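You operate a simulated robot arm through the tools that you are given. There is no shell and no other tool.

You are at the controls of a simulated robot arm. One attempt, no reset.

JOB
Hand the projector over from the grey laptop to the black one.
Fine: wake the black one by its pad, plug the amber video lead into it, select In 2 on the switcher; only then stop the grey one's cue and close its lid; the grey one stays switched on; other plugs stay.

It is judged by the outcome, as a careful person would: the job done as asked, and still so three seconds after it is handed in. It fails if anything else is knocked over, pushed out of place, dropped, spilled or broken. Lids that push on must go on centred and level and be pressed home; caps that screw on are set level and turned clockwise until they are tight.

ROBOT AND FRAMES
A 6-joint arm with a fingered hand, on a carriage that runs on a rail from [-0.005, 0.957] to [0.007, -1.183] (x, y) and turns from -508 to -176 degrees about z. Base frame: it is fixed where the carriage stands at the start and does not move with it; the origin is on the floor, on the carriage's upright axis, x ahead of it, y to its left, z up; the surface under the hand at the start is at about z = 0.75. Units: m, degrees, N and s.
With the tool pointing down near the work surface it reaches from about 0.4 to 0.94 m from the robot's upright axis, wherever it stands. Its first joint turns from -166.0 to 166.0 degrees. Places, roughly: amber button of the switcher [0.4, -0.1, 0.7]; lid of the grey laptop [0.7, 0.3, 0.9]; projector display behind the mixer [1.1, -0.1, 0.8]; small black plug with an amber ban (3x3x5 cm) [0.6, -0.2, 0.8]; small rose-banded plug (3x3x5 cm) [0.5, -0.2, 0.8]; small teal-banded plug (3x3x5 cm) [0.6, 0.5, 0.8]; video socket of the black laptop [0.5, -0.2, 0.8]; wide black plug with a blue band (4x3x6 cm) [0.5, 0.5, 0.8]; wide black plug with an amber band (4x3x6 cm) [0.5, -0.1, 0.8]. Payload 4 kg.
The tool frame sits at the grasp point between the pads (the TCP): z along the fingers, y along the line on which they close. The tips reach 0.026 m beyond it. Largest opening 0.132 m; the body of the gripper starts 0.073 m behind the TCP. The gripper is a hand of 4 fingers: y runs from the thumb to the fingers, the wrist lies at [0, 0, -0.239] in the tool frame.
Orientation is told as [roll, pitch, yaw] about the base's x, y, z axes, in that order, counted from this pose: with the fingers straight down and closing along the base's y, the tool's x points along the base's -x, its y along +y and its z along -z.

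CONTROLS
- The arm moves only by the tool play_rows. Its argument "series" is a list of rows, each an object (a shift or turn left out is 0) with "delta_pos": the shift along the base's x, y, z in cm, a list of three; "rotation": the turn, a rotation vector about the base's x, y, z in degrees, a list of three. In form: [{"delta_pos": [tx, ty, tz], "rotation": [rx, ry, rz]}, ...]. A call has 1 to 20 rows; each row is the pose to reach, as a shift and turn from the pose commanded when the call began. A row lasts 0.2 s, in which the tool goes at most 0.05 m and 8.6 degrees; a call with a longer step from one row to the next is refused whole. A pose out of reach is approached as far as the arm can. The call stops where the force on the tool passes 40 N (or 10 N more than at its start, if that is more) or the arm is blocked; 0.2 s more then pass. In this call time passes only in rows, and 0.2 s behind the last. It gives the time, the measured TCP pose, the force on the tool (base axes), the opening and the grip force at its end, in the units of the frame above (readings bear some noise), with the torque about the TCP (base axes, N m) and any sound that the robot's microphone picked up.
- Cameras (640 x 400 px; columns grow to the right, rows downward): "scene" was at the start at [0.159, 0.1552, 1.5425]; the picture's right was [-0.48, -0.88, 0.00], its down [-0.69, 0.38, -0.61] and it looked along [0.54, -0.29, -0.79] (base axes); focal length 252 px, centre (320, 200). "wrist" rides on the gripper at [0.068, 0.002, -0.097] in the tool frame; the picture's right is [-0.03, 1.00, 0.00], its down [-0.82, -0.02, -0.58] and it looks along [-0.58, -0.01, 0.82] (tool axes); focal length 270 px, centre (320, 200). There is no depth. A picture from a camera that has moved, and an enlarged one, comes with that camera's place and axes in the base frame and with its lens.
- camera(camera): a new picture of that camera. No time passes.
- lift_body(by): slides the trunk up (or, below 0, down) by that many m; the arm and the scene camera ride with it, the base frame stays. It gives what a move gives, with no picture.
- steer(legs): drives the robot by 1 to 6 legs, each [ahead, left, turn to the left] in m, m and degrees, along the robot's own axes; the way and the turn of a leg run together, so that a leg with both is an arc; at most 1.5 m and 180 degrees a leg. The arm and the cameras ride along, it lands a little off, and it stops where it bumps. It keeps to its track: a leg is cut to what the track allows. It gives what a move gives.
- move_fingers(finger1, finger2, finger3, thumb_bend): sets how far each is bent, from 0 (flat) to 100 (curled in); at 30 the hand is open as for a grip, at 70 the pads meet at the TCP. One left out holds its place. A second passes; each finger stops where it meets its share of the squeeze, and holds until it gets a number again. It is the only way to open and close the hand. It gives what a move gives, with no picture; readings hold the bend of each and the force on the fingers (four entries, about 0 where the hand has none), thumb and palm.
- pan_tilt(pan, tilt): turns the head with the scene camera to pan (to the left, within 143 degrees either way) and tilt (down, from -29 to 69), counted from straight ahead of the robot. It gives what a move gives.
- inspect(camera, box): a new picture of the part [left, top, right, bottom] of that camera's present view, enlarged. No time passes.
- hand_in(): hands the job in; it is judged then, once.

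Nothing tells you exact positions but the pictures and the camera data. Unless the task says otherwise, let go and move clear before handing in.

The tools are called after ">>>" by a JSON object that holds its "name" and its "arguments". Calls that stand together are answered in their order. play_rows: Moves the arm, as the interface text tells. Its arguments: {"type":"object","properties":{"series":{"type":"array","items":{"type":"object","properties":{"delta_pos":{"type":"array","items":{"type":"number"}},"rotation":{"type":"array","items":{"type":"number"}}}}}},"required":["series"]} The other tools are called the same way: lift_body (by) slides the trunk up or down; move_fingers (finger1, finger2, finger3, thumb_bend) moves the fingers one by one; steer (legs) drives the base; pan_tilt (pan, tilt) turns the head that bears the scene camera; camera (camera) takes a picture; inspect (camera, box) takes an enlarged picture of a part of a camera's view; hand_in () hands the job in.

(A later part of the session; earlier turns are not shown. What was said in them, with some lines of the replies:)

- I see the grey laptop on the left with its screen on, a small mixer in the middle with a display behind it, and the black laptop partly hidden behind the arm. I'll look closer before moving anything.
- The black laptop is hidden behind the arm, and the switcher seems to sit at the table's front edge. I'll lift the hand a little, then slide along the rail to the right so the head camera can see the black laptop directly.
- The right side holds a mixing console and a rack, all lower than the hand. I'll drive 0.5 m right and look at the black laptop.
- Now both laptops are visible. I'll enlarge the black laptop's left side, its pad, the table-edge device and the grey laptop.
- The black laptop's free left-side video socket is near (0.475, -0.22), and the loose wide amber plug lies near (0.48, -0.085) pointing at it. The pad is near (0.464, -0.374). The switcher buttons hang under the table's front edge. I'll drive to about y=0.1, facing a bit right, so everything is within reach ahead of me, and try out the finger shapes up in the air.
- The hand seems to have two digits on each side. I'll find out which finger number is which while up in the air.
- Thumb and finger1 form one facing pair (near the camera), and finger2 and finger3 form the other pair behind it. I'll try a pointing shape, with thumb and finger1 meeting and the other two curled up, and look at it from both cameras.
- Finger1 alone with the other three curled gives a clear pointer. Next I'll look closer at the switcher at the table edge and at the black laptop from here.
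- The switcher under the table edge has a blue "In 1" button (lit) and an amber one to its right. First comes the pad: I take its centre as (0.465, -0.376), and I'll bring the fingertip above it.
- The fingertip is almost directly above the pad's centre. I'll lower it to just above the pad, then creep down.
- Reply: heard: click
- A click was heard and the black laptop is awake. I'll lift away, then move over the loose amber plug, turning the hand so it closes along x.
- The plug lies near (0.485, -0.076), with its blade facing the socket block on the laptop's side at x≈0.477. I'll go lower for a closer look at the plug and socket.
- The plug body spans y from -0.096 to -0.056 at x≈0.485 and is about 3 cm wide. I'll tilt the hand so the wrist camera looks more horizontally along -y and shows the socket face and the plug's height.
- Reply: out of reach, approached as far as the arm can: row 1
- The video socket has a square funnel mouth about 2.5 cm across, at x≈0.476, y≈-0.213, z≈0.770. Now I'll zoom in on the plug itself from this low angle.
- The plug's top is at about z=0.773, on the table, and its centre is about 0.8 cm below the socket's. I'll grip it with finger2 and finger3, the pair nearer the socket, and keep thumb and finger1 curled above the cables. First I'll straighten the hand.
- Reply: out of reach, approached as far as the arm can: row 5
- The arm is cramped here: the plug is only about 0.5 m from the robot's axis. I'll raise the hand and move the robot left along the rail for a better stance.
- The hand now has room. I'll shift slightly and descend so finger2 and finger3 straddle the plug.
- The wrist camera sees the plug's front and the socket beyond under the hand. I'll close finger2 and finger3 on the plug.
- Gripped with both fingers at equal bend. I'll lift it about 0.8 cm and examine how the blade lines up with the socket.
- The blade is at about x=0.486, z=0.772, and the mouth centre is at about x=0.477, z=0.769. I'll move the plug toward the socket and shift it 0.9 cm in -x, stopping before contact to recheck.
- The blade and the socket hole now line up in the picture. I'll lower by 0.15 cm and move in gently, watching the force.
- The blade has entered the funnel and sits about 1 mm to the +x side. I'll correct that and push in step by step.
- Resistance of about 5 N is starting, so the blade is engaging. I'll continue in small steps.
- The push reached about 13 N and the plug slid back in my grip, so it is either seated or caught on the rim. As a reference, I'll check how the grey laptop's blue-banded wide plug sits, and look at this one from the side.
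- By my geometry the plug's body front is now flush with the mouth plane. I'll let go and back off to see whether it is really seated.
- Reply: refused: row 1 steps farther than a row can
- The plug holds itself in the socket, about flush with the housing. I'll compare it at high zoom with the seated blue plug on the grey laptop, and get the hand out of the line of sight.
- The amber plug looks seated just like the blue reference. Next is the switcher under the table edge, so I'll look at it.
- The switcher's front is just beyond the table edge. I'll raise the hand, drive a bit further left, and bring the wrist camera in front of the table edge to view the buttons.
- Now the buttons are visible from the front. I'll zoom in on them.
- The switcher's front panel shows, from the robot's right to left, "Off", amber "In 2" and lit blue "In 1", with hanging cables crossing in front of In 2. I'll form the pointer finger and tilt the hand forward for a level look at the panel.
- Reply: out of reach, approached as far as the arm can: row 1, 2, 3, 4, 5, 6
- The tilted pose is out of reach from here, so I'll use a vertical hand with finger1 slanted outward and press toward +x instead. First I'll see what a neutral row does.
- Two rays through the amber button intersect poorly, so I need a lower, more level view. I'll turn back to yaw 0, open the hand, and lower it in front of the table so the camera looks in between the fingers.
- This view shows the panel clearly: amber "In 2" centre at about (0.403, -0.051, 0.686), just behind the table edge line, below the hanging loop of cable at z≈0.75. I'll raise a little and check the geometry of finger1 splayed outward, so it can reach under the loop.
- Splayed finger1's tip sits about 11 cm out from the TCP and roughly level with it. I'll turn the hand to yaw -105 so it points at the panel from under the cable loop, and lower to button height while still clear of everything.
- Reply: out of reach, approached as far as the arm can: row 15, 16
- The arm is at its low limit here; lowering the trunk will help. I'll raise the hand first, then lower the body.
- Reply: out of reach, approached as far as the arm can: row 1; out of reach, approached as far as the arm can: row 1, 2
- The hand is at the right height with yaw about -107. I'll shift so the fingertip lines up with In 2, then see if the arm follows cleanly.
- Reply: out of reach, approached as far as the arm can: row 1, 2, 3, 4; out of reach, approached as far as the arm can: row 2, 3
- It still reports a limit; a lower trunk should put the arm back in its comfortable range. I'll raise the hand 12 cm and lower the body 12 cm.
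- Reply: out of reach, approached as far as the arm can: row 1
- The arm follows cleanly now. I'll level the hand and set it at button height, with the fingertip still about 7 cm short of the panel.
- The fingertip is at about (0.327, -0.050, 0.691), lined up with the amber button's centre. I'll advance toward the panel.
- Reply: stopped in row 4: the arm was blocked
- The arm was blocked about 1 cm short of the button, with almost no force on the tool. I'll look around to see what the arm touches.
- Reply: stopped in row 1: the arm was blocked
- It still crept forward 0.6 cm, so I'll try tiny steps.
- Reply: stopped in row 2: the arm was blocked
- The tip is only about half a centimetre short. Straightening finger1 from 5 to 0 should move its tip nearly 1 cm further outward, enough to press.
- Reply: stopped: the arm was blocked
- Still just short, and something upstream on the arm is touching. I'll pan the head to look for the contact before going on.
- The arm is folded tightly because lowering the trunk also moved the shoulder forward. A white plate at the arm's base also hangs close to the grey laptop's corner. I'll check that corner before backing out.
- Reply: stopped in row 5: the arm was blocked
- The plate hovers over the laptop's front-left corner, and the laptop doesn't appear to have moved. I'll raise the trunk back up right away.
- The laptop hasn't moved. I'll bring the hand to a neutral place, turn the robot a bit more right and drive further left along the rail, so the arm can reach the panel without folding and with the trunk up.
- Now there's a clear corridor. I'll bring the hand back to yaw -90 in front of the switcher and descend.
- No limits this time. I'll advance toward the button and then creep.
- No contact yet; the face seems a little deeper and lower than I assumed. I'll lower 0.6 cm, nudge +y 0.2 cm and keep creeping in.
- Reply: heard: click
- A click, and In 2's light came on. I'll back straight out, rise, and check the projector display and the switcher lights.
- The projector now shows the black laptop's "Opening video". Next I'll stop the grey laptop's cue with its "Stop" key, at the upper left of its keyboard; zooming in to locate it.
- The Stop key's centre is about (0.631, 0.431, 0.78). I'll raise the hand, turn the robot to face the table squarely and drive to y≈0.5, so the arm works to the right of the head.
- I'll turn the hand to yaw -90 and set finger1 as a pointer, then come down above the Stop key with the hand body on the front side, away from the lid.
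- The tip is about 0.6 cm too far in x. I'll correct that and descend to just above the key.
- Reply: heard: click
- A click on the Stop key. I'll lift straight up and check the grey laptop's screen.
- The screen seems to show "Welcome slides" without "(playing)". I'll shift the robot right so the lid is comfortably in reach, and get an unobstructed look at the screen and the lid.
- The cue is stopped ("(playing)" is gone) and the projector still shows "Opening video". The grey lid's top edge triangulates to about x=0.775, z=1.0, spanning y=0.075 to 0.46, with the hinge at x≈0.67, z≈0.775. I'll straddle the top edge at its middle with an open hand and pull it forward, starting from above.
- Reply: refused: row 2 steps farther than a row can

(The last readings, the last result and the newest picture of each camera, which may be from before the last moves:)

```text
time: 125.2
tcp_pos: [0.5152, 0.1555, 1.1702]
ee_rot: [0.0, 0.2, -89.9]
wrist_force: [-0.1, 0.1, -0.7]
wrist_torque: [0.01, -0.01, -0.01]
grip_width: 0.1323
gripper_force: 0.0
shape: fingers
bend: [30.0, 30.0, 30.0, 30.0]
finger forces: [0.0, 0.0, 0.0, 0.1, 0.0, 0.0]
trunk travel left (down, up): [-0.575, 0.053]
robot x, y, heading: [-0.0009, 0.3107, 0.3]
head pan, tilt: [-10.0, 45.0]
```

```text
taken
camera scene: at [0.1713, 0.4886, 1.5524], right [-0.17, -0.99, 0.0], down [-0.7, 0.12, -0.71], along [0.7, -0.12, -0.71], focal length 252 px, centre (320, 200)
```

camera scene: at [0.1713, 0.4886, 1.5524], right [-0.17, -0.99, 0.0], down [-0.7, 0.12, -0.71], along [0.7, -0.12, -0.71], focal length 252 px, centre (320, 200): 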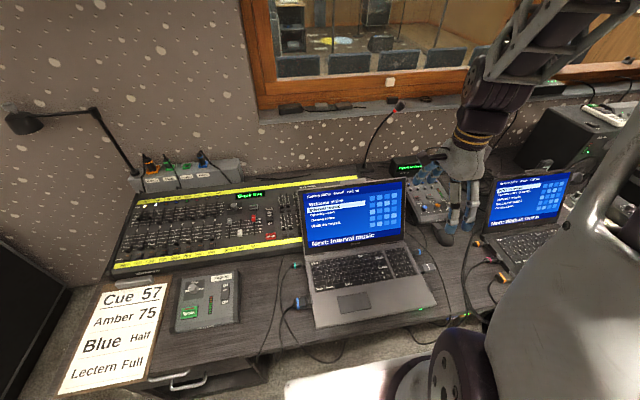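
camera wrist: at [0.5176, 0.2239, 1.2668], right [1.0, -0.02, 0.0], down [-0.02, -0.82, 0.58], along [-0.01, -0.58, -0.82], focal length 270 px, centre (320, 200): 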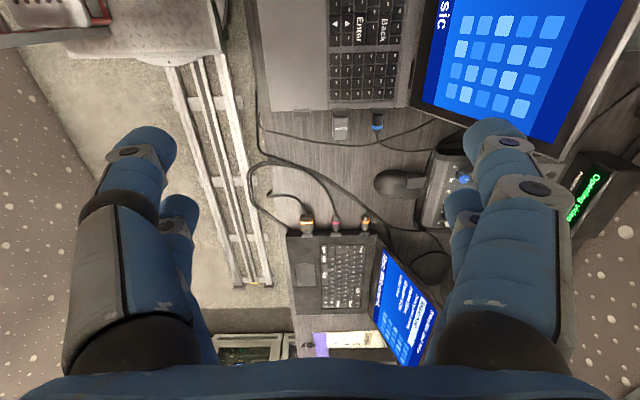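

>>> {"name": "play_rows", "arguments": {"series": [{"delta_pos": [3.6, 1.6, 1]}, {"delta_pos": [7.2, 3.2, 2]}, {"delta_pos": [10.8, 4.8, 3]}, {"delta_pos": [14.4, 6.4, 3]}, {"delta_pos": [18, 8, 3]}, {"delta_pos": [21.6, 9.6, 3]}, {"delta_pos": [25.5, 11.5, 3]}]}}

>>> {"name": "camera", "arguments": {"camera": "wrist"}}

>>> {"name": "inspect", "arguments": {"camera": "scene", "box": [260, 80, 460, 280]}}

```text
time: 126.8
tcp_pos: [0.7683, 0.2725, 1.1978]
ee_rot: [0.0, 0.1, -89.9]
wrist_force: [0.2, 0.2, 0.9]
wrist_torque: [-0.01, 0.0, 0.01]
grip_width: 0.1324
gripper_force: 0.0
shape: fingers
bend: [30.0, 30.0, 30.0, 30.0]
finger forces: [0.0, 0.0, 0.1, 0.0, 0.0, 0.0]
trunk travel left (down, up): [-0.575, 0.053]
robot x, y, heading: [-0.0018, 0.3122, -0.0]
head pan, tilt: [-10.0, 45.0]
```

```text
taken
camera wrist: at [0.7712, 0.34, 1.2958], right [1.0, -0.02, 0.0], down [-0.02, -0.82, 0.58], along [-0.01, -0.57, -0.82], focal length 270 px, centre (320, 200)
```

wrist: 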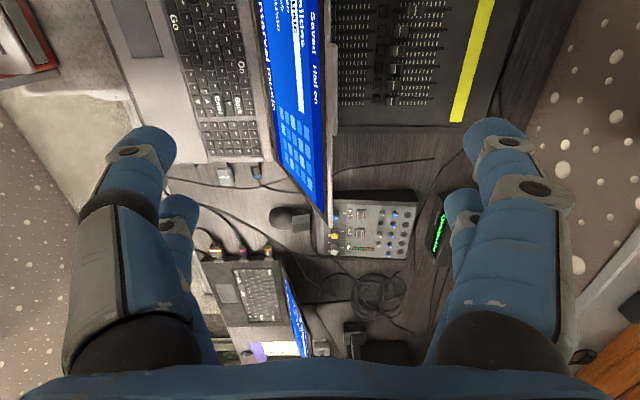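

```text
2.00 times, centred on (360, 180) of scene
camera zoom: at [0.1708, 0.4884, 1.5524], right [-0.17, -0.99, 0.0], down [-0.7, 0.12, -0.71], along [0.7, -0.12, -0.71], focal length 504 px, centre (240, 240)
```

zoom: 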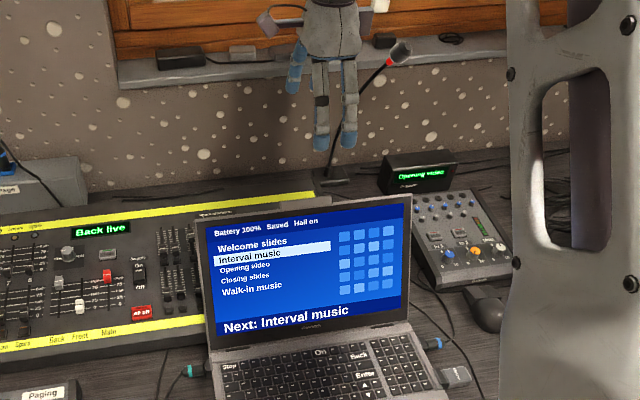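

The lid's top edge runs along x≈0.775 right between the finger pairs. I'll descend so finger1 and finger2 are behind it and thumb and finger3 in front.

>>> {"name": "play_rows", "arguments": {"series": [{"delta_pos": [0, 0, -5]}, {"delta_pos": [0, 0, -10]}, {"delta_pos": [0, 0, -15]}, {"delta_pos": [0, 0, -18]}, {"delta_pos": [0, 0, -20]}]}}

>>> {"name": "camera", "arguments": {"camera": "wrist"}}

>>> {"name": "inspect", "arguments": {"camera": "scene", "box": [260, 80, 460, 280]}}

```text
time: 128.0
tcp_pos: [0.7715, 0.2704, 0.9977]
ee_rot: [0.1, 0.2, -89.9]
wrist_force: [0.1, 0.7, 1.2]
wrist_torque: [0.01, 0.04, -0.01]
grip_width: 0.1329
gripper_force: 0.0
shape: fingers
bend: [30.0, 30.0, 30.0, 30.0]
finger forces: [0.0, 0.1, 0.0, 0.1, 0.1, 0.1]
trunk travel left (down, up): [-0.575, 0.053]
robot x, y, heading: [0.0008, 0.3103, -0.1]
head pan, tilt: [-10.0, 45.0]
```

```text
taken
camera wrist: at [0.7717, 0.3386, 1.0943], right [1.0, -0.02, 0.0], down [-0.02, -0.82, 0.58], along [-0.01, -0.58, -0.82], focal length 270 px, centre (320, 200)
```

wrist: 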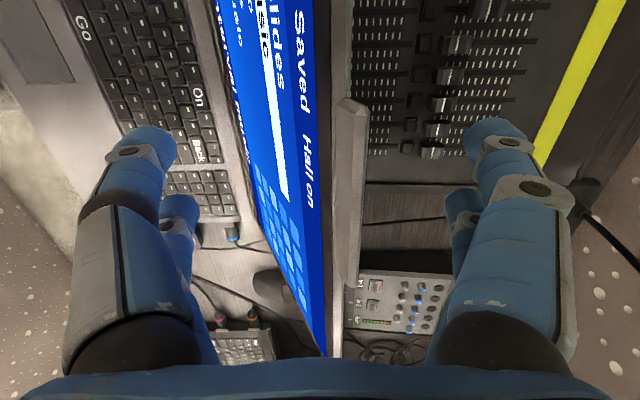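

```text
2.00 times, centred on (360, 180) of scene
camera zoom: at [0.1711, 0.4887, 1.5524], right [-0.17, -0.99, 0.0], down [-0.7, 0.12, -0.71], along [0.7, -0.12, -0.71], focal length 504 px, centre (240, 240)
```

zoom: 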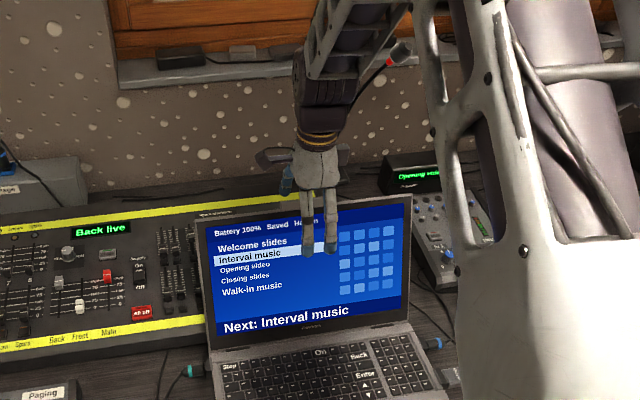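

The hand straddles the lid edge cleanly. I'll pull gently toward -x along the hinge arc and watch the force.

>>> {"name": "play_rows", "arguments": {"series": [{"delta_pos": [-2, 0, 0]}, {"delta_pos": [-3.5, 0, 0.3]}, {"delta_pos": [-5, 0, 0.7]}, {"delta_pos": [-6.5, 0, 1.1]}, {"delta_pos": [-8, 0, 1.5]}]}}

>>> {"name": "camera", "arguments": {"camera": "wrist"}}

>>> {"name": "inspect", "arguments": {"camera": "scene", "box": [260, 80, 460, 280]}}

```text
time: 129.2
tcp_pos: [0.691, 0.2699, 1.0141]
ee_rot: [0.2, 0.3, -90.0]
wrist_force: [6.2, 0.6, 9.2]
wrist_torque: [0.02, -0.53, -0.01]
grip_width: 0.1375
gripper_force: 3.9
shape: fingers
bend: [28.0, 27.0, 30.0, 30.0]
finger forces: [3.9, 4.2, 0.1, 0.1, 0.0, 0.0]
trunk travel left (down, up): [-0.575, 0.053]
robot x, y, heading: [-0.0022, 0.3111, 0.1]
head pan, tilt: [-10.0, 45.0]
```

```text
taken
camera wrist: at [0.6919, 0.3384, 1.1116], right [1.0, -0.02, 0.0], down [-0.02, -0.82, 0.58], along [-0.01, -0.58, -0.82], focal length 270 px, centre (320, 200)
```

wrist: 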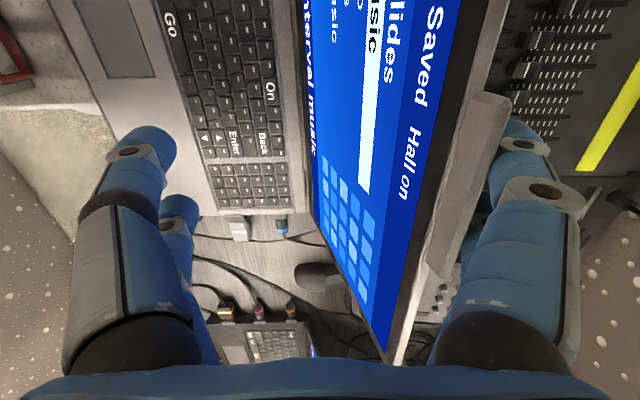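

```text
2.00 times, centred on (360, 180) of scene
camera zoom: at [0.1713, 0.4887, 1.5524], right [-0.17, -0.99, 0.0], down [-0.7, 0.12, -0.71], along [0.7, -0.12, -0.71], focal length 504 px, centre (240, 240)
```

zoom: 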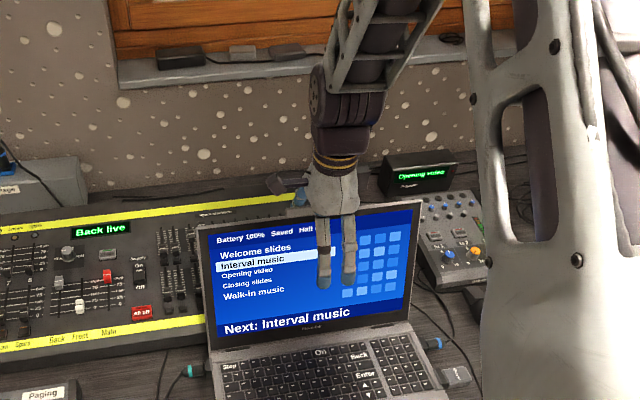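

The lid is resisting with a stiff hinge but has begun to move. I'll continue along the arc, rising slightly more since the edge is pushing up on the hand.

>>> {"name": "play_rows", "arguments": {"series": [{"delta_pos": [-0.5, 0, 0.8]}, {"delta_pos": [-1.5, 0, 1.2]}, {"delta_pos": [-2.5, 0, 1.5]}, {"delta_pos": [-3.5, 0, 1.8]}]}}

>>> {"name": "camera", "arguments": {"camera": "wrist"}}

>>> {"name": "inspect", "arguments": {"camera": "scene", "box": [260, 80, 460, 280]}}

```text
time: 130.2
tcp_pos: [0.6561, 0.2704, 1.0317]
ee_rot: [-0.1, 0.2, -89.9]
wrist_force: [2.1, 0.1, -0.3]
wrist_torque: [0.03, 0.0, 0.0]
grip_width: 0.1346
gripper_force: 1.0
shape: fingers
bend: [28.0, 28.0, 30.0, 30.0]
finger forces: [0.7, 1.0, 0.0, 0.0, 0.0, 0.0]
trunk travel left (down, up): [-0.575, 0.053]
robot x, y, heading: [0.0019, 0.3093, -0.1]
head pan, tilt: [-10.0, 45.0]
```

```text
taken
camera wrist: at [0.6576, 0.3388, 1.1294], right [1.0, -0.02, 0.0], down [-0.02, -0.82, 0.58], along [-0.01, -0.58, -0.82], focal length 270 px, centre (320, 200)
```

wrist: 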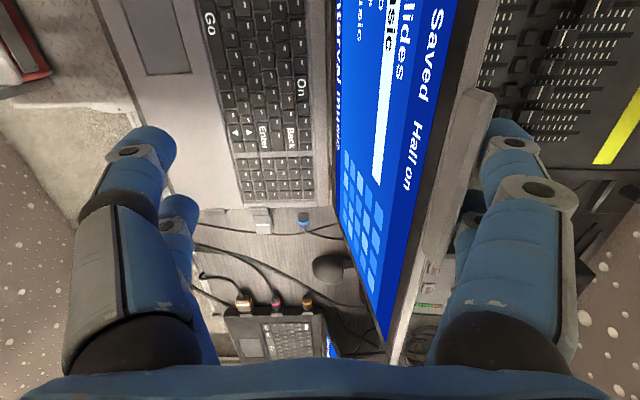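

```text
2.00 times, centred on (360, 180) of scene
camera zoom: at [0.1715, 0.4887, 1.5524], right [-0.17, -0.99, 0.0], down [-0.7, 0.12, -0.71], along [0.7, -0.12, -0.71], focal length 504 px, centre (240, 240)
```

zoom: 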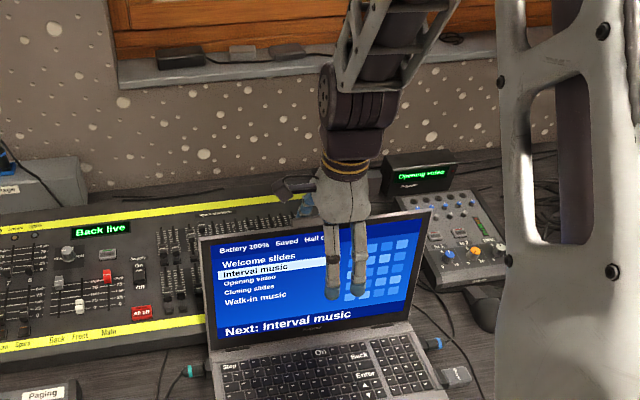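

The lid follows nicely and the laptop isn't sliding. I'll continue to vertical and a little beyond.

>>> {"name": "play_rows", "arguments": {"series": [{"delta_pos": [-1.2, 0, 0.2]}, {"delta_pos": [-2.4, 0, 0.4]}, {"delta_pos": [-3.6, 0, 0.5]}, {"delta_pos": [-4.8, 0, 0.6]}, {"delta_pos": [-6, 0, 0.6]}, {"delta_pos": [-7.2, 0, 0.6]}]}}

>>> {"name": "camera", "arguments": {"camera": "wrist"}}

>>> {"name": "inspect", "arguments": {"camera": "scene", "box": [260, 80, 460, 280]}}

```text
time: 131.6
tcp_pos: [0.5823, 0.2721, 1.0386]
ee_rot: [0.0, 0.2, -89.9]
wrist_force: [1.9, 0.2, 0.2]
wrist_torque: [0.03, -0.02, 0.02]
grip_width: 0.1345
gripper_force: 1.1
shape: fingers
bend: [29.0, 29.0, 30.0, 30.0]
finger forces: [0.5, 0.6, 0.1, 0.0, 0.0, 0.0]
trunk travel left (down, up): [-0.575, 0.053]
robot x, y, heading: [-0.0043, 0.3105, 0.1]
head pan, tilt: [-10.0, 45.0]
```

```text
taken
camera wrist: at [0.5851, 0.3386, 1.1364], right [1.0, -0.02, 0.0], down [-0.02, -0.82, 0.58], along [-0.01, -0.58, -0.82], focal length 270 px, centre (320, 200)
```

wrist: 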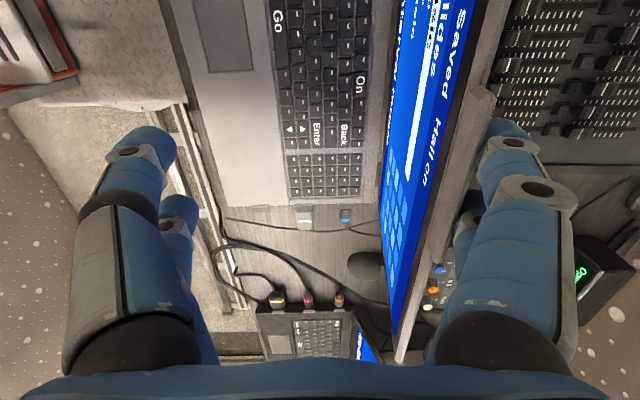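

```text
2.00 times, centred on (360, 180) of scene
camera zoom: at [0.1715, 0.4886, 1.5523], right [-0.17, -0.99, 0.0], down [-0.7, 0.12, -0.71], along [0.7, -0.12, -0.71], focal length 504 px, centre (240, 240)
```

zoom: 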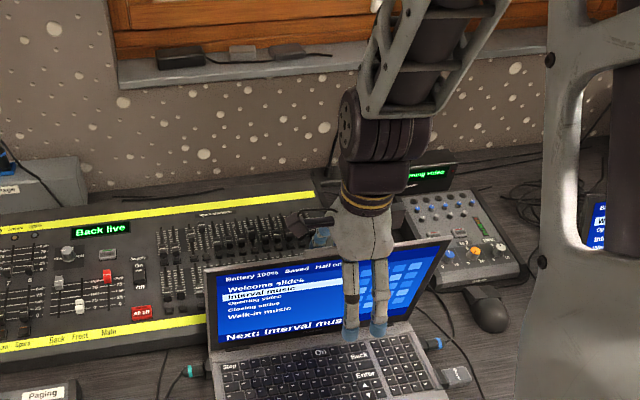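

>>> {"name": "play_rows", "arguments": {"series": [{"delta_pos": [-1.2, 0, 0]}, {"delta_pos": [-2.4, 0, -0.1]}, {"delta_pos": [-3.6, 0, -0.3]}, {"delta_pos": [-4.8, 0, -0.6]}, {"delta_pos": [-6, 0, -1]}, {"delta_pos": [-7.2, 0, -1.4]}]}}

>>> {"name": "camera", "arguments": {"camera": "wrist"}}

>>> {"name": "inspect", "arguments": {"camera": "scene", "box": [260, 80, 460, 280]}}

```text
time: 133.0
tcp_pos: [0.5108, 0.271, 1.0241]
ee_rot: [0.0, 0.2, -89.9]
wrist_force: [1.0, 1.0, -0.4]
wrist_torque: [-0.01, -0.06, 0.03]
grip_width: 0.134
gripper_force: 0.2
shape: fingers
bend: [29.0, 29.0, 30.0, 30.0]
finger forces: [0.2, 0.3, 0.1, 0.1, 0.0, 0.0]
trunk travel left (down, up): [-0.575, 0.053]
robot x, y, heading: [0.0006, 0.3089, 0.2]
head pan, tilt: [-10.0, 45.0]
```

```text
taken
camera wrist: at [0.5135, 0.3379, 1.1214], right [1.0, -0.02, 0.0], down [-0.02, -0.82, 0.58], along [-0.01, -0.57, -0.82], focal length 270 px, centre (320, 200)
```

wrist: 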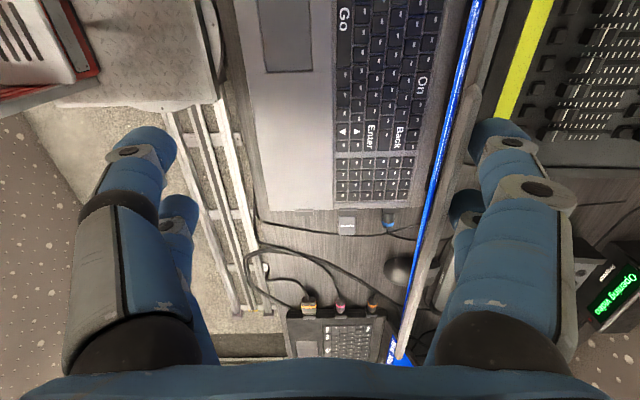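

```text
2.00 times, centred on (360, 180) of scene
camera zoom: at [0.1713, 0.4887, 1.5524], right [-0.17, -0.99, 0.0], down [-0.7, 0.12, -0.71], along [0.7, -0.12, -0.71], focal length 504 px, centre (240, 240)
```

zoom: 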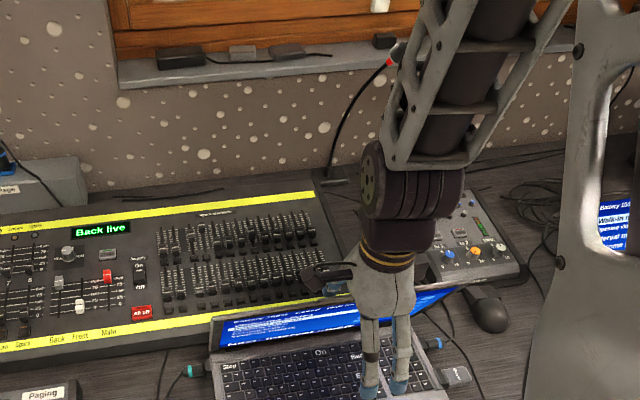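

The hinge holds the lid wherever I leave it. I'll continue pulling it forward and down a bit more.

>>> {"name": "play_rows", "arguments": {"series": [{"delta_pos": [-1.2, 0, -0.6]}, {"delta_pos": [-2.4, 0, -1.3]}, {"delta_pos": [-3.6, 0, -2]}, {"delta_pos": [-4.8, 0, -2.8]}]}}

>>> {"name": "camera", "arguments": {"camera": "wrist"}}

>>> {"name": "inspect", "arguments": {"camera": "scene", "box": [260, 130, 460, 330]}}

```text
time: 134.0
tcp_pos: [0.4662, 0.2699, 0.9963]
ee_rot: [0.0, 0.2, -90.0]
wrist_force: [0.1, -0.2, 0.5]
wrist_torque: [-0.04, -0.08, -0.03]
grip_width: 0.1334
gripper_force: 0.1
shape: fingers
bend: [30.0, 29.0, 30.0, 30.0]
finger forces: [0.1, 0.1, 0.1, 0.0, 0.1, 0.0]
out of reach, approached as far as the arm can: row 4
trunk travel left (down, up): [-0.575, 0.053]
robot x, y, heading: [-0.0014, 0.3086, 0.1]
head pan, tilt: [-10.0, 45.0]
```

```text
taken
camera wrist: at [0.4684, 0.3383, 1.0938], right [1.0, -0.02, 0.0], down [-0.02, -0.82, 0.58], along [-0.02, -0.57, -0.82], focal length 270 px, centre (320, 200)
```

wrist: 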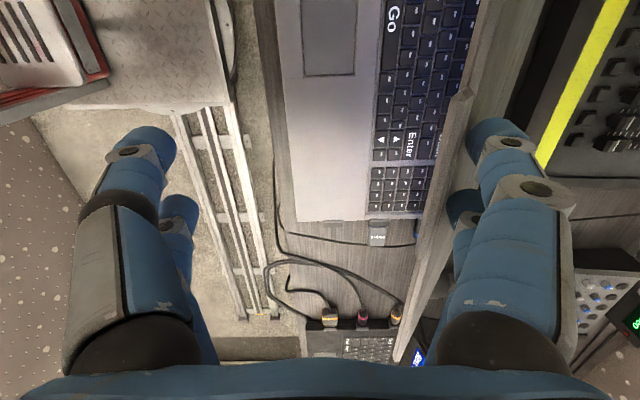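

```text
2.00 times, centred on (360, 230) of scene
camera zoom: at [0.1712, 0.4887, 1.5524], right [-0.17, -0.99, 0.0], down [-0.7, 0.12, -0.71], along [0.7, -0.12, -0.71], focal length 504 px, centre (240, 140)
```

zoom: 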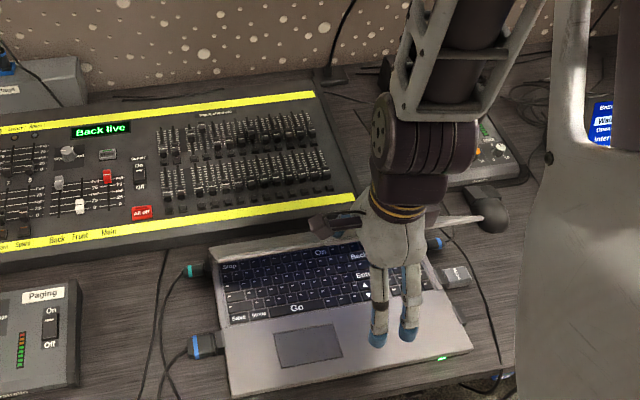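

The lid is about 30° past vertical. I'll move the hand off behind it, rise, drive the robot left for a better stance, and close the fist to push the lid down from above.

>>> {"name": "play_rows", "arguments": {"series": [{"delta_pos": [1.2, 0, 0.5]}, {"delta_pos": [1.8, 0, 3]}, {"delta_pos": [1.8, 0, 7]}, {"delta_pos": [1.8, 0, 11]}, {"delta_pos": [2, 0, 15]}, {"delta_pos": [3, 0, 19]}]}}

>>> {"name": "steer", "arguments": {"legs": [[0, 0.32, 0]]}}

>>> {"name": "move_fingers", "arguments": {"finger1": 70, "finger2": 70, "finger3": 70, "thumb_bend": 70}}

>>> {"name": "pan_tilt", "arguments": {"pan": -30, "tilt": 45}}

>>> {"name": "camera", "arguments": {"camera": "scene"}}

```text
time: 135.4
tcp_pos: [0.4983, 0.2686, 1.1859]
ee_rot: [0.1, 0.2, -89.9]
wrist_force: [-0.6, -0.4, -0.7]
wrist_torque: [0.0, 0.02, 0.01]
grip_width: 0.1332
gripper_force: 0.0
shape: fingers
bend: [30.0, 30.0, 30.0, 30.0]
finger forces: [0.0, 0.1, 0.0, 0.0, 0.0, 0.1]
trunk travel left (down, up): [-0.575, 0.053]
robot x, y, heading: [0.0008, 0.3097, 0.0]
head pan, tilt: [-10.0, 45.0]
```

```text
time: 137.5
tcp_pos: [0.4951, 0.5891, 1.185]
ee_rot: [0.0, 0.3, -89.5]
wrist_force: [0.5, 0.1, -0.2]
wrist_torque: [0.02, -0.01, 0.02]
grip_width: 0.1331
gripper_force: 0.0
shape: fingers
bend: [30.0, 30.0, 30.0, 30.0]
finger forces: [0.0, 0.1, 0.0, 0.1, 0.0, 0.1]
trunk travel left (down, up): [-0.575, 0.053]
robot x, y, heading: [-0.0042, 0.6295, 0.6]
head pan, tilt: [-10.0, 45.0]
```

```text
time: 138.5
tcp_pos: [0.4958, 0.59, 1.1864]
ee_rot: [0.0, 0.2, -89.6]
wrist_force: [-0.7, 0.0, -0.5]
wrist_torque: [0.0, -0.01, 0.0]
grip_width: 0.0018
gripper_force: 0.1
shape: fingers
bend: [70.0, 70.0, 70.0, 70.0]
finger forces: [0.0, 0.0, 0.0, 0.0, 0.0, 0.0]
trunk travel left (down, up): [-0.575, 0.053]
robot x, y, heading: [-0.0045, 0.6272, 0.6]
head pan, tilt: [-10.0, 45.0]
```

```text
time: 139.3
tcp_pos: [0.4971, 0.5897, 1.1853]
ee_rot: [-0.1, 0.1, -89.6]
wrist_force: [0.6, 0.5, -1.0]
wrist_torque: [-0.02, 0.0, 0.02]
grip_width: 0.0015
gripper_force: 0.0
shape: fingers
bend: [70.0, 70.0, 70.0, 70.0]
finger forces: [0.0, 0.0, 0.1, 0.1, 0.0, 0.0]
trunk travel left (down, up): [-0.575, 0.053]
robot x, y, heading: [-0.0054, 0.6327, 0.7]
head pan, tilt: [-30.0, 45.0]
```

```text
taken
camera scene: at [0.1591, 0.7808, 1.5524], right [-0.49, -0.87, 0.0], down [-0.62, 0.35, -0.71], along [0.62, -0.35, -0.71], focal length 252 px, centre (320, 200)
```

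scene: 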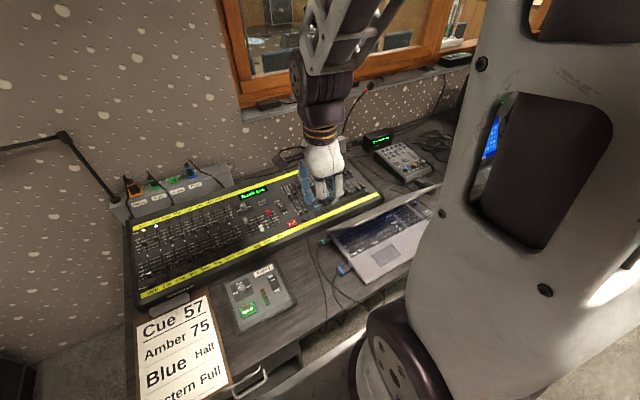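

>>> {"name": "play_rows", "arguments": {"series": [{"delta_pos": [1.6, -4, 0]}, {"delta_pos": [3.2, -8, 0]}, {"delta_pos": [4.8, -12, 0]}, {"delta_pos": [6.4, -16, 0]}, {"delta_pos": [8, -20, 0]}, {"delta_pos": [9.6, -24, 0]}, {"delta_pos": [11.2, -28, 0]}, {"delta_pos": [12.5, -32, 0]}, {"delta_pos": [12.5, -32, -4]}, {"delta_pos": [12.5, -32, -8]}]}}

>>> {"name": "camera", "arguments": {"camera": "wrist"}}

>>> {"name": "inspect", "arguments": {"camera": "scene", "box": [290, 140, 450, 300]}}

```text
time: 141.5
tcp_pos: [0.6212, 0.2696, 1.1081]
ee_rot: [0.1, 0.1, -89.6]
wrist_force: [0.4, 0.9, 0.2]
wrist_torque: [-0.01, 0.02, 0.0]
grip_width: 0.0014
gripper_force: 0.0
shape: fingers
bend: [70.0, 70.0, 70.0, 70.0]
finger forces: [0.0, 0.1, 0.1, 0.0, 0.0, 0.0]
trunk travel left (down, up): [-0.575, 0.053]
robot x, y, heading: [-0.0038, 0.6283, 0.5]
head pan, tilt: [-30.0, 45.0]
```

```text
taken
camera wrist: at [0.6224, 0.3377, 1.204], right [1.0, -0.02, 0.0], down [-0.01, -0.82, 0.58], along [-0.01, -0.58, -0.82], focal length 270 px, centre (320, 200)
```

wrist: 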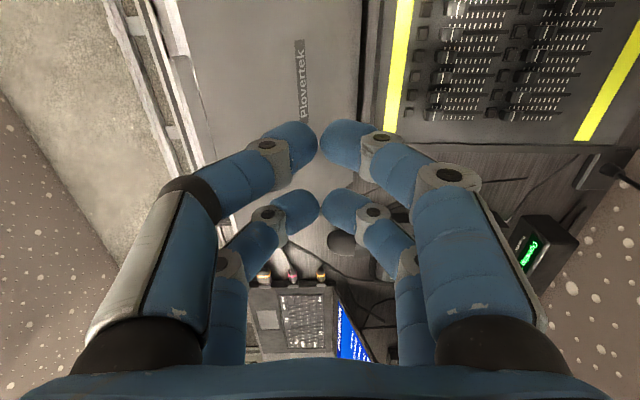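

```text
2.50 times, centred on (370, 220) of scene
camera zoom: at [0.1588, 0.7809, 1.5524], right [-0.49, -0.87, 0.0], down [-0.61, 0.35, -0.71], along [0.62, -0.35, -0.71], focal length 630 px, centre (195, 150)
```

zoom: 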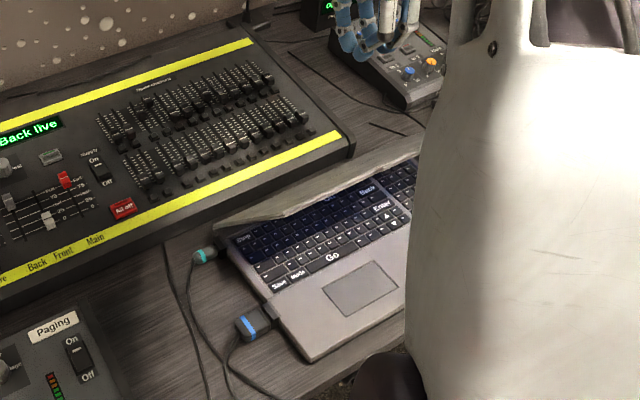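

The lid has settled further forward, at roughly 35° from closed. I'll come down on its back about 15 cm from the hinge.

>>> {"name": "play_rows", "arguments": {"series": [{"delta_pos": [-3, 0, -3]}, {"delta_pos": [-6, 0, -6]}, {"delta_pos": [-8, 0, -10]}, {"delta_pos": [-8, 0, -14]}, {"delta_pos": [-8, 0, -17]}, {"delta_pos": [-8, 0, -19]}]}}

>>> {"name": "camera", "arguments": {"camera": "wrist"}}

>>> {"name": "inspect", "arguments": {"camera": "scene", "box": [290, 140, 450, 300]}}

```text
time: 142.9
tcp_pos: [0.5425, 0.2693, 0.9169]
ee_rot: [0.0, 0.1, -89.6]
wrist_force: [0.3, 1.1, -0.6]
wrist_torque: [0.01, 0.0, -0.03]
grip_width: 0.0013
gripper_force: 0.0
shape: fingers
bend: [70.0, 70.0, 70.0, 70.0]
finger forces: [0.0, 0.0, 0.0, 0.0, 0.0, 0.0]
trunk travel left (down, up): [-0.575, 0.053]
robot x, y, heading: [-0.0049, 0.6319, 0.5]
head pan, tilt: [-30.0, 45.0]
```

```text
taken
camera wrist: at [0.5421, 0.3381, 1.0139], right [1.0, -0.02, 0.0], down [-0.01, -0.82, 0.58], along [-0.01, -0.58, -0.82], focal length 270 px, centre (320, 200)
```

wrist: 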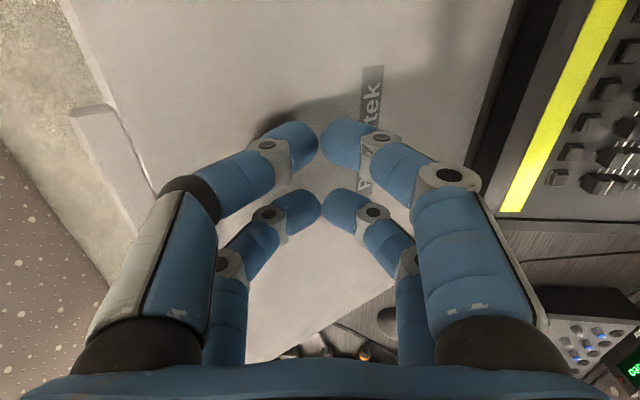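

```text
2.50 times, centred on (370, 220) of scene
camera zoom: at [0.1589, 0.7809, 1.5524], right [-0.49, -0.87, 0.0], down [-0.62, 0.35, -0.71], along [0.62, -0.35, -0.71], focal length 630 px, centre (195, 150)
```

zoom: 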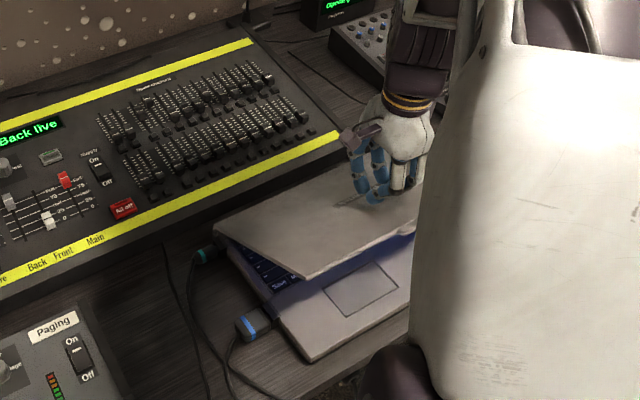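

The lid is more than half down. I'll press it gently the rest of the way.

>>> {"name": "play_rows", "arguments": {"series": [{"delta_pos": [-0.3, 0, -1]}, {"delta_pos": [-0.6, 0, -2]}, {"delta_pos": [-0.9, 0, -3]}, {"delta_pos": [-1.2, 0, -4]}, {"delta_pos": [-1.5, 0, -5]}]}}

>>> {"name": "camera", "arguments": {"camera": "wrist"}}

>>> {"name": "inspect", "arguments": {"camera": "scene", "box": [290, 140, 450, 300]}}

```text
time: 144.1
tcp_pos: [0.5248, 0.2689, 0.866]
ee_rot: [0.0, 0.1, -89.6]
wrist_force: [-0.1, 0.2, -0.6]
wrist_torque: [0.01, 0.0, -0.03]
grip_width: 0.0012
gripper_force: 0.1
shape: fingers
bend: [70.0, 70.0, 70.0, 70.0]
finger forces: [0.0, 0.0, 0.0, 0.0, 0.0, 0.1]
trunk travel left (down, up): [-0.575, 0.053]
robot x, y, heading: [-0.0069, 0.6319, 0.6]
head pan, tilt: [-30.0, 45.0]
```

```text
taken
camera wrist: at [0.5265, 0.3371, 0.9635], right [1.0, -0.02, 0.0], down [-0.01, -0.82, 0.58], along [-0.01, -0.57, -0.82], focal length 270 px, centre (320, 200)
```

wrist: 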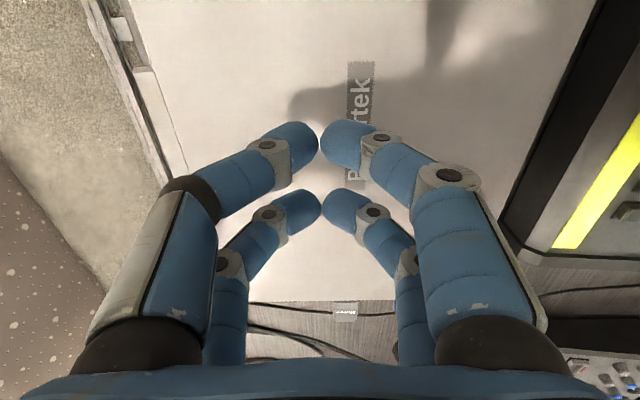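

```text
2.50 times, centred on (370, 220) of scene
camera zoom: at [0.159, 0.7808, 1.5524], right [-0.49, -0.87, 0.0], down [-0.62, 0.35, -0.71], along [0.62, -0.35, -0.71], focal length 630 px, centre (195, 150)
```

zoom: 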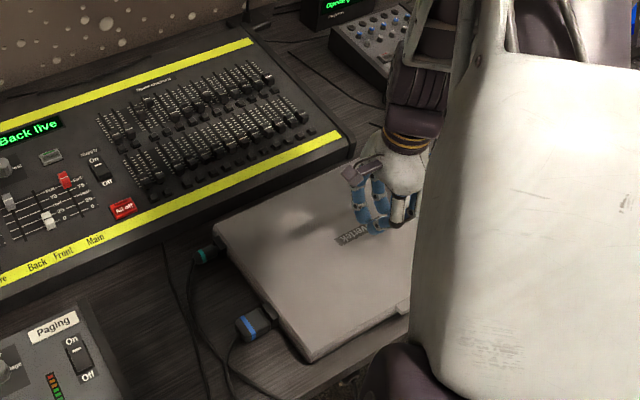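

The lid has swung down by itself and looks shut. I'll press lightly on top to make sure it is fully closed.

>>> {"name": "play_rows", "arguments": {"series": [{"delta_pos": [-0.5, 0, -1.5]}, {"delta_pos": [-1, 0, -2.8]}, {"delta_pos": [-1, 0, -3.6]}, {"delta_pos": [-1, 0, -4.1]}]}}

```text
time: 145.1
tcp_pos: [0.5179, 0.2685, 0.8253]
ee_rot: [0.1, 0.2, -89.6]
wrist_force: [0.5, -0.5, 0.6]
wrist_torque: [0.01, -0.01, -0.02]
grip_width: 0.0015
gripper_force: 0.1
shape: fingers
bend: [70.0, 70.0, 70.0, 70.0]
finger forces: [0.0, 0.1, 0.0, 0.1, 0.0, 0.0]
trunk travel left (down, up): [-0.575, 0.053]
robot x, y, heading: [-0.0039, 0.63, 0.4]
head pan, tilt: [-30.0, 45.0]
```

>>> {"name": "play_rows", "arguments": {"series": [{"delta_pos": [0, 0, -0.4]}, {"delta_pos": [0, 0, -0.7]}, {"delta_pos": [0, 0, -1.0]}]}}

>>> {"name": "camera", "arguments": {"camera": "wrist"}}

```text
time: 145.9
tcp_pos: [0.5152, 0.2679, 0.814]
ee_rot: [0.0, 0.2, -89.7]
wrist_force: [0.6, -0.9, -0.1]
wrist_torque: [0.01, -0.01, 0.0]
grip_width: 0.0014
gripper_force: 0.1
shape: fingers
bend: [70.0, 70.0, 70.0, 70.0]
finger forces: [0.0, 0.0, 0.1, 0.0, 0.0, 0.1]
trunk travel left (down, up): [-0.575, 0.053]
robot x, y, heading: [-0.0047, 0.6285, 0.4]
head pan, tilt: [-30.0, 45.0]
```

```text
taken
camera wrist: at [0.5173, 0.337, 0.9126], right [1.0, -0.02, 0.0], down [-0.01, -0.82, 0.58], along [-0.01, -0.58, -0.82], focal length 270 px, centre (320, 200)
```

wrist: 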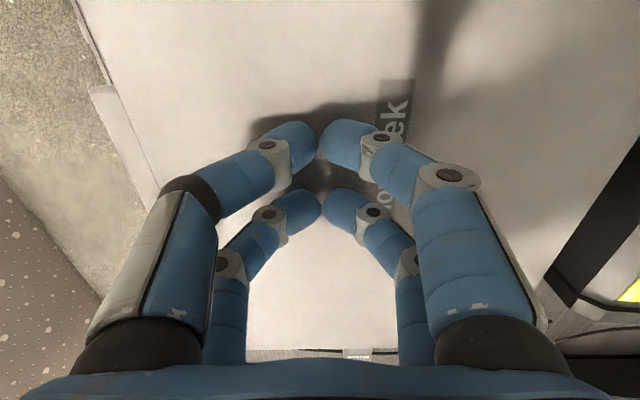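

>>> {"name": "play_rows", "arguments": {"series": [{"delta_pos": [0, 0, -0.3]}, {"delta_pos": [0, 0, -0.6]}, {"delta_pos": [0, 0, -0.9]}]}}

```text
time: 146.6
tcp_pos: [0.5159, 0.2684, 0.8125]
ee_rot: [0.2, 0.0, -89.6]
wrist_force: [-4.7, 3.8, 24.2]
wrist_torque: [0.22, 0.27, 0.03]
grip_width: 0.0
gripper_force: 12.9
shape: fingers
bend: [71.0, 71.0, 71.0, 70.0]
finger forces: [2.9, 2.7, 5.8, 0.1, 14.1, 0.0]
trunk travel left (down, up): [-0.575, 0.053]
robot x, y, heading: [-0.0012, 0.6319, 0.6]
head pan, tilt: [-30.0, 45.0]
stopped in row 3: the force on the tool passed its limit at 47 N (the readings are from after the stop); the commanded pose is now the measured one
```

It's firmly shut. I'll lift clear and inspect everything.

>>> {"name": "play_rows", "arguments": {"series": [{"delta_pos": [0, 0, 3]}, {"delta_pos": [0, 0, 8]}, {"delta_pos": [0, 0, 13]}, {"delta_pos": [0, 0, 18]}, {"delta_pos": [0, 0, 23]}, {"delta_pos": [0, 0, 28]}, {"delta_pos": [0, 0, 33]}, {"delta_pos": [2, 4, 35]}, {"delta_pos": [4, 8, 37]}]}}

>>> {"name": "camera", "arguments": {"camera": "scene"}}

>>> {"name": "inspect", "arguments": {"camera": "scene", "box": [290, 160, 450, 300]}}

>>> {"name": "camera", "arguments": {"camera": "wrist"}}

```text
time: 148.6
tcp_pos: [0.5569, 0.3492, 1.1809]
ee_rot: [0.1, 0.0, -89.6]
wrist_force: [-0.8, -1.4, -0.5]
wrist_torque: [0.05, 0.02, 0.01]
grip_width: 0.0007
gripper_force: 0.1
shape: fingers
bend: [70.0, 70.0, 70.0, 70.0]
finger forces: [0.1, 0.0, 0.0, 0.0, 0.0, 0.0]
trunk travel left (down, up): [-0.575, 0.053]
robot x, y, heading: [-0.0024, 0.6315, 0.4]
head pan, tilt: [-30.0, 45.0]
```

```text
taken
camera scene: at [0.159, 0.7803, 1.5524], right [-0.49, -0.87, 0.0], down [-0.62, 0.35, -0.71], along [0.62, -0.35, -0.71], focal length 252 px, centre (320, 200)
```

scene: 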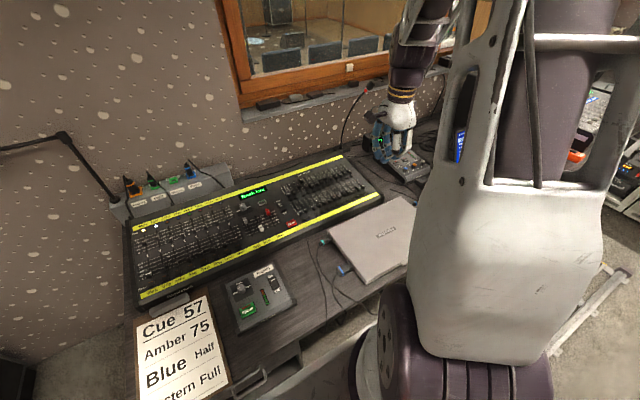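

```text
2.86 times, centred on (370, 230) of scene
camera zoom: at [0.159, 0.7803, 1.5524], right [-0.49, -0.87, 0.0], down [-0.62, 0.35, -0.71], along [0.62, -0.35, -0.71], focal length 720 px, centre (177, 114)
```

zoom: 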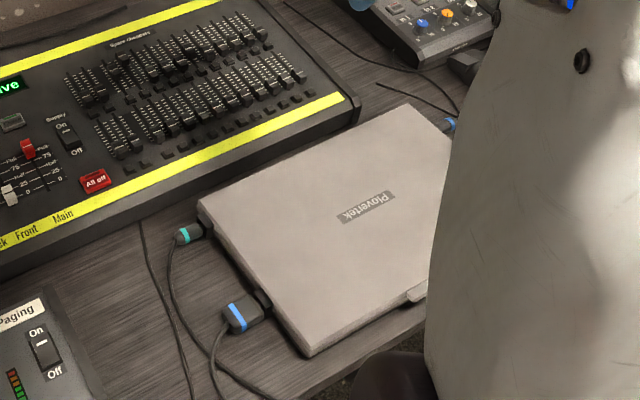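

```text
taken
camera wrist: at [0.5583, 0.4172, 1.2785], right [1.0, -0.02, 0.0], down [-0.02, -0.82, 0.58], along [-0.01, -0.58, -0.82], focal length 270 px, centre (320, 200)
```

wrist: 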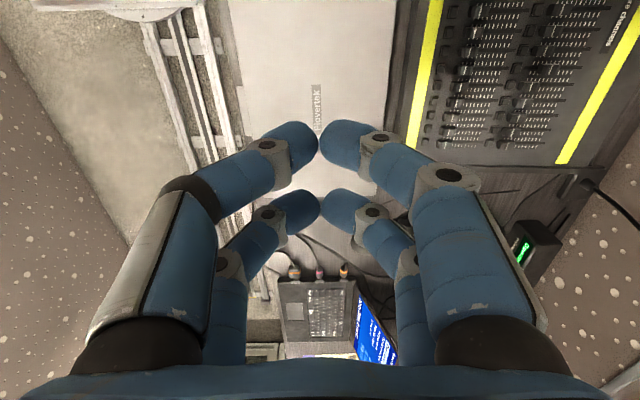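

The lid is closed and the left-side plugs are in place. I'll drive right to verify the black laptop, projector and switcher from the clear viewpoint.

>>> {"name": "steer", "arguments": {"legs": [[0, -0.9, 0]]}}

>>> {"name": "pan_tilt", "arguments": {"pan": 5, "tilt": 52}}

>>> {"name": "camera", "arguments": {"camera": "scene"}}

>>> {"name": "inspect", "arguments": {"camera": "scene", "box": [220, 100, 400, 290]}}

>>> {"name": "inspect", "arguments": {"camera": "scene", "box": [60, 140, 280, 320]}}

```text
time: 153.4
tcp_pos: [0.5674, -0.5561, 1.1819]
ee_rot: [0.2, -0.1, -88.7]
wrist_force: [-0.1, -0.9, 0.2]
wrist_torque: [0.01, 0.0, -0.01]
grip_width: 0.0008
gripper_force: 0.0
shape: fingers
bend: [70.0, 70.0, 70.0, 70.0]
finger forces: [0.0, 0.0, 0.0, 0.1, 0.0, 0.0]
trunk travel left (down, up): [-0.575, 0.053]
robot x, y, heading: [0.0076, -0.2878, 1.3]
head pan, tilt: [-30.0, 45.0]
```

```text
time: 154.4
tcp_pos: [0.5666, -0.5554, 1.1809]
ee_rot: [0.2, 0.0, -88.7]
wrist_force: [0.4, 0.2, -0.2]
wrist_torque: [0.01, -0.01, 0.02]
grip_width: 0.001
gripper_force: 0.0
shape: fingers
bend: [70.0, 70.0, 70.0, 70.0]
finger forces: [0.0, 0.0, 0.0, 0.0, 0.1, 0.0]
trunk travel left (down, up): [-0.575, 0.053]
robot x, y, heading: [0.0005, -0.2834, 1.3]
head pan, tilt: [5.0, 52.0]
```

```text
taken
camera scene: at [0.1648, -0.0836, 1.5428], right [0.11, -0.99, 0.0], down [-0.78, -0.09, -0.62], along [0.61, 0.07, -0.79], focal length 252 px, centre (320, 200)
```

scene: 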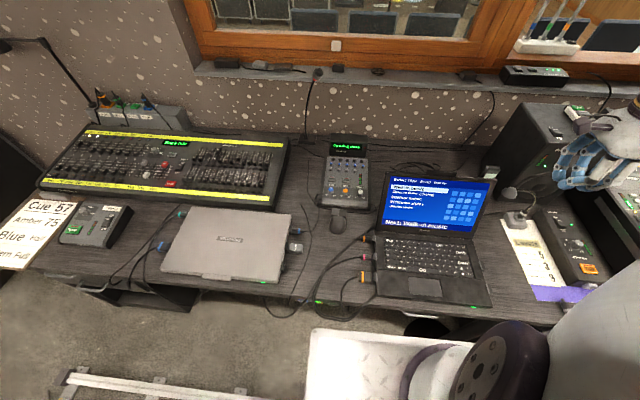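

```text
2.11 times, centred on (310, 195) of scene
camera zoom: at [0.1648, -0.0836, 1.5428], right [0.11, -0.99, 0.0], down [-0.78, -0.09, -0.62], along [0.61, 0.07, -0.79], focal length 530 px, centre (341, 210)
```

zoom: 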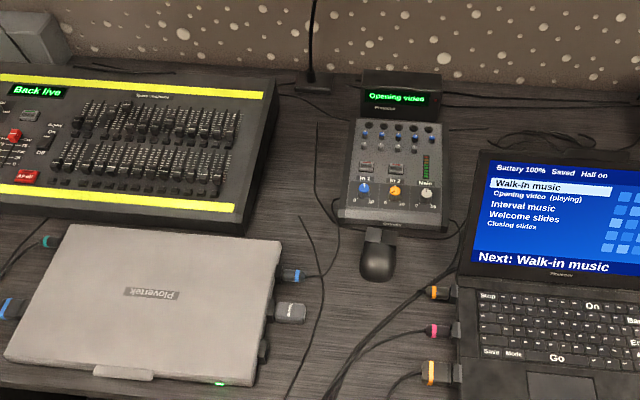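

```text
2.22 times, centred on (170, 230) of scene
camera zoom: at [0.1648, -0.0836, 1.5428], right [0.11, -0.99, 0.0], down [-0.78, -0.09, -0.62], along [0.61, 0.07, -0.79], focal length 560 px, centre (653, 133)
```

zoom: 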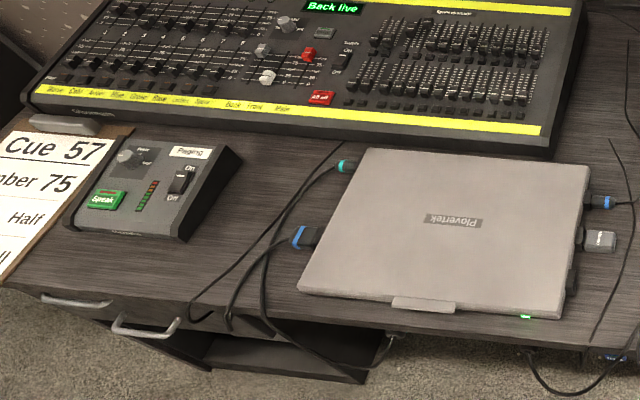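

All looks right: lid shut, green power light on, projector showing the black laptop. One last close look at the amber plug and the switcher light.

>>> {"name": "inspect", "arguments": {"camera": "scene", "box": [340, 255, 400, 310]}}

>>> {"name": "inspect", "arguments": {"camera": "scene", "box": [290, 280, 380, 330]}}

```text
7.27 times, centred on (370, 282) of scene
camera zoom: at [0.1648, -0.0836, 1.5428], right [0.11, -0.99, 0.0], down [-0.78, -0.09, -0.62], along [0.61, 0.07, -0.79], focal length 1832 px, centre (-44, -400)
```

zoom: 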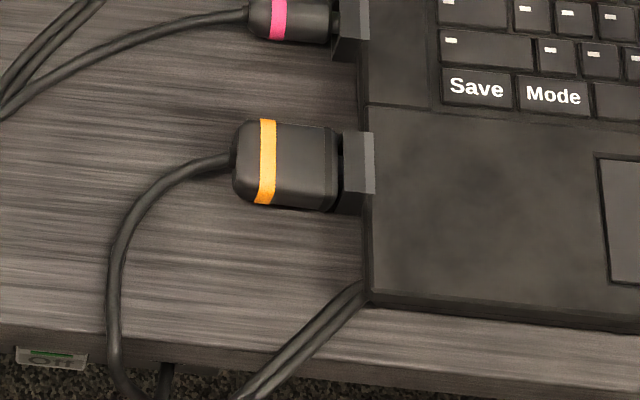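

```text
7.11 times, centred on (335, 305) of scene
camera zoom: at [0.1648, -0.0836, 1.5428], right [0.11, -0.99, 0.0], down [-0.78, -0.09, -0.62], along [0.61, 0.07, -0.79], focal length 1792 px, centre (213, -547)
```

zoom: 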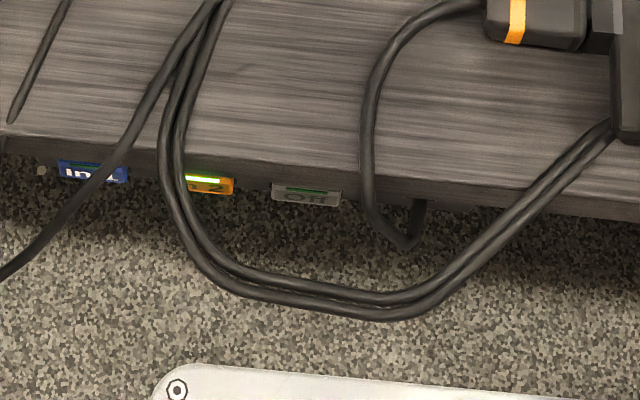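

The amber plug is seated, In 2 is lit, the projector shows the black laptop's cue, and the grey laptop is stopped, shut and still powered. The hand is empty and clear, so I'm handing in.

>>> {"name": "hand_in", "arguments": {}}

```text
The job is handed in.
```

The projector has been handed over from the grey laptop to the black one, and I've handed the job in. Everything below is as I saw it just before that.

- **Black laptop:** it woke when I clicked its pad. The amber video lead is in its free side socket, flush with the housing. There was no click as it went in, but the picture comes through.
- **Switcher:** In 2 is selected and its light is on. The projector display reads "Opening video", which is what the black laptop is playing.
- **Grey laptop:** once the projector had switched, I stopped its cue with the Stop key, and "(playing)" went from its screen. The lid is shut and its green power light is still on.
- **Other plugs:** all the others are where they were, and I saw nothing else moved.

Two things happened that you might not expect:

- **Lid:** it swung the last part of the way down by itself. I then pressed it to check it was shut, and that press briefly reached 47 N.
- **Robot base:** while I was reaching for the switcher, the plate at the arm's base hung over the grey laptop's front corner. I raised it again and saw no sign the laptop had moved.
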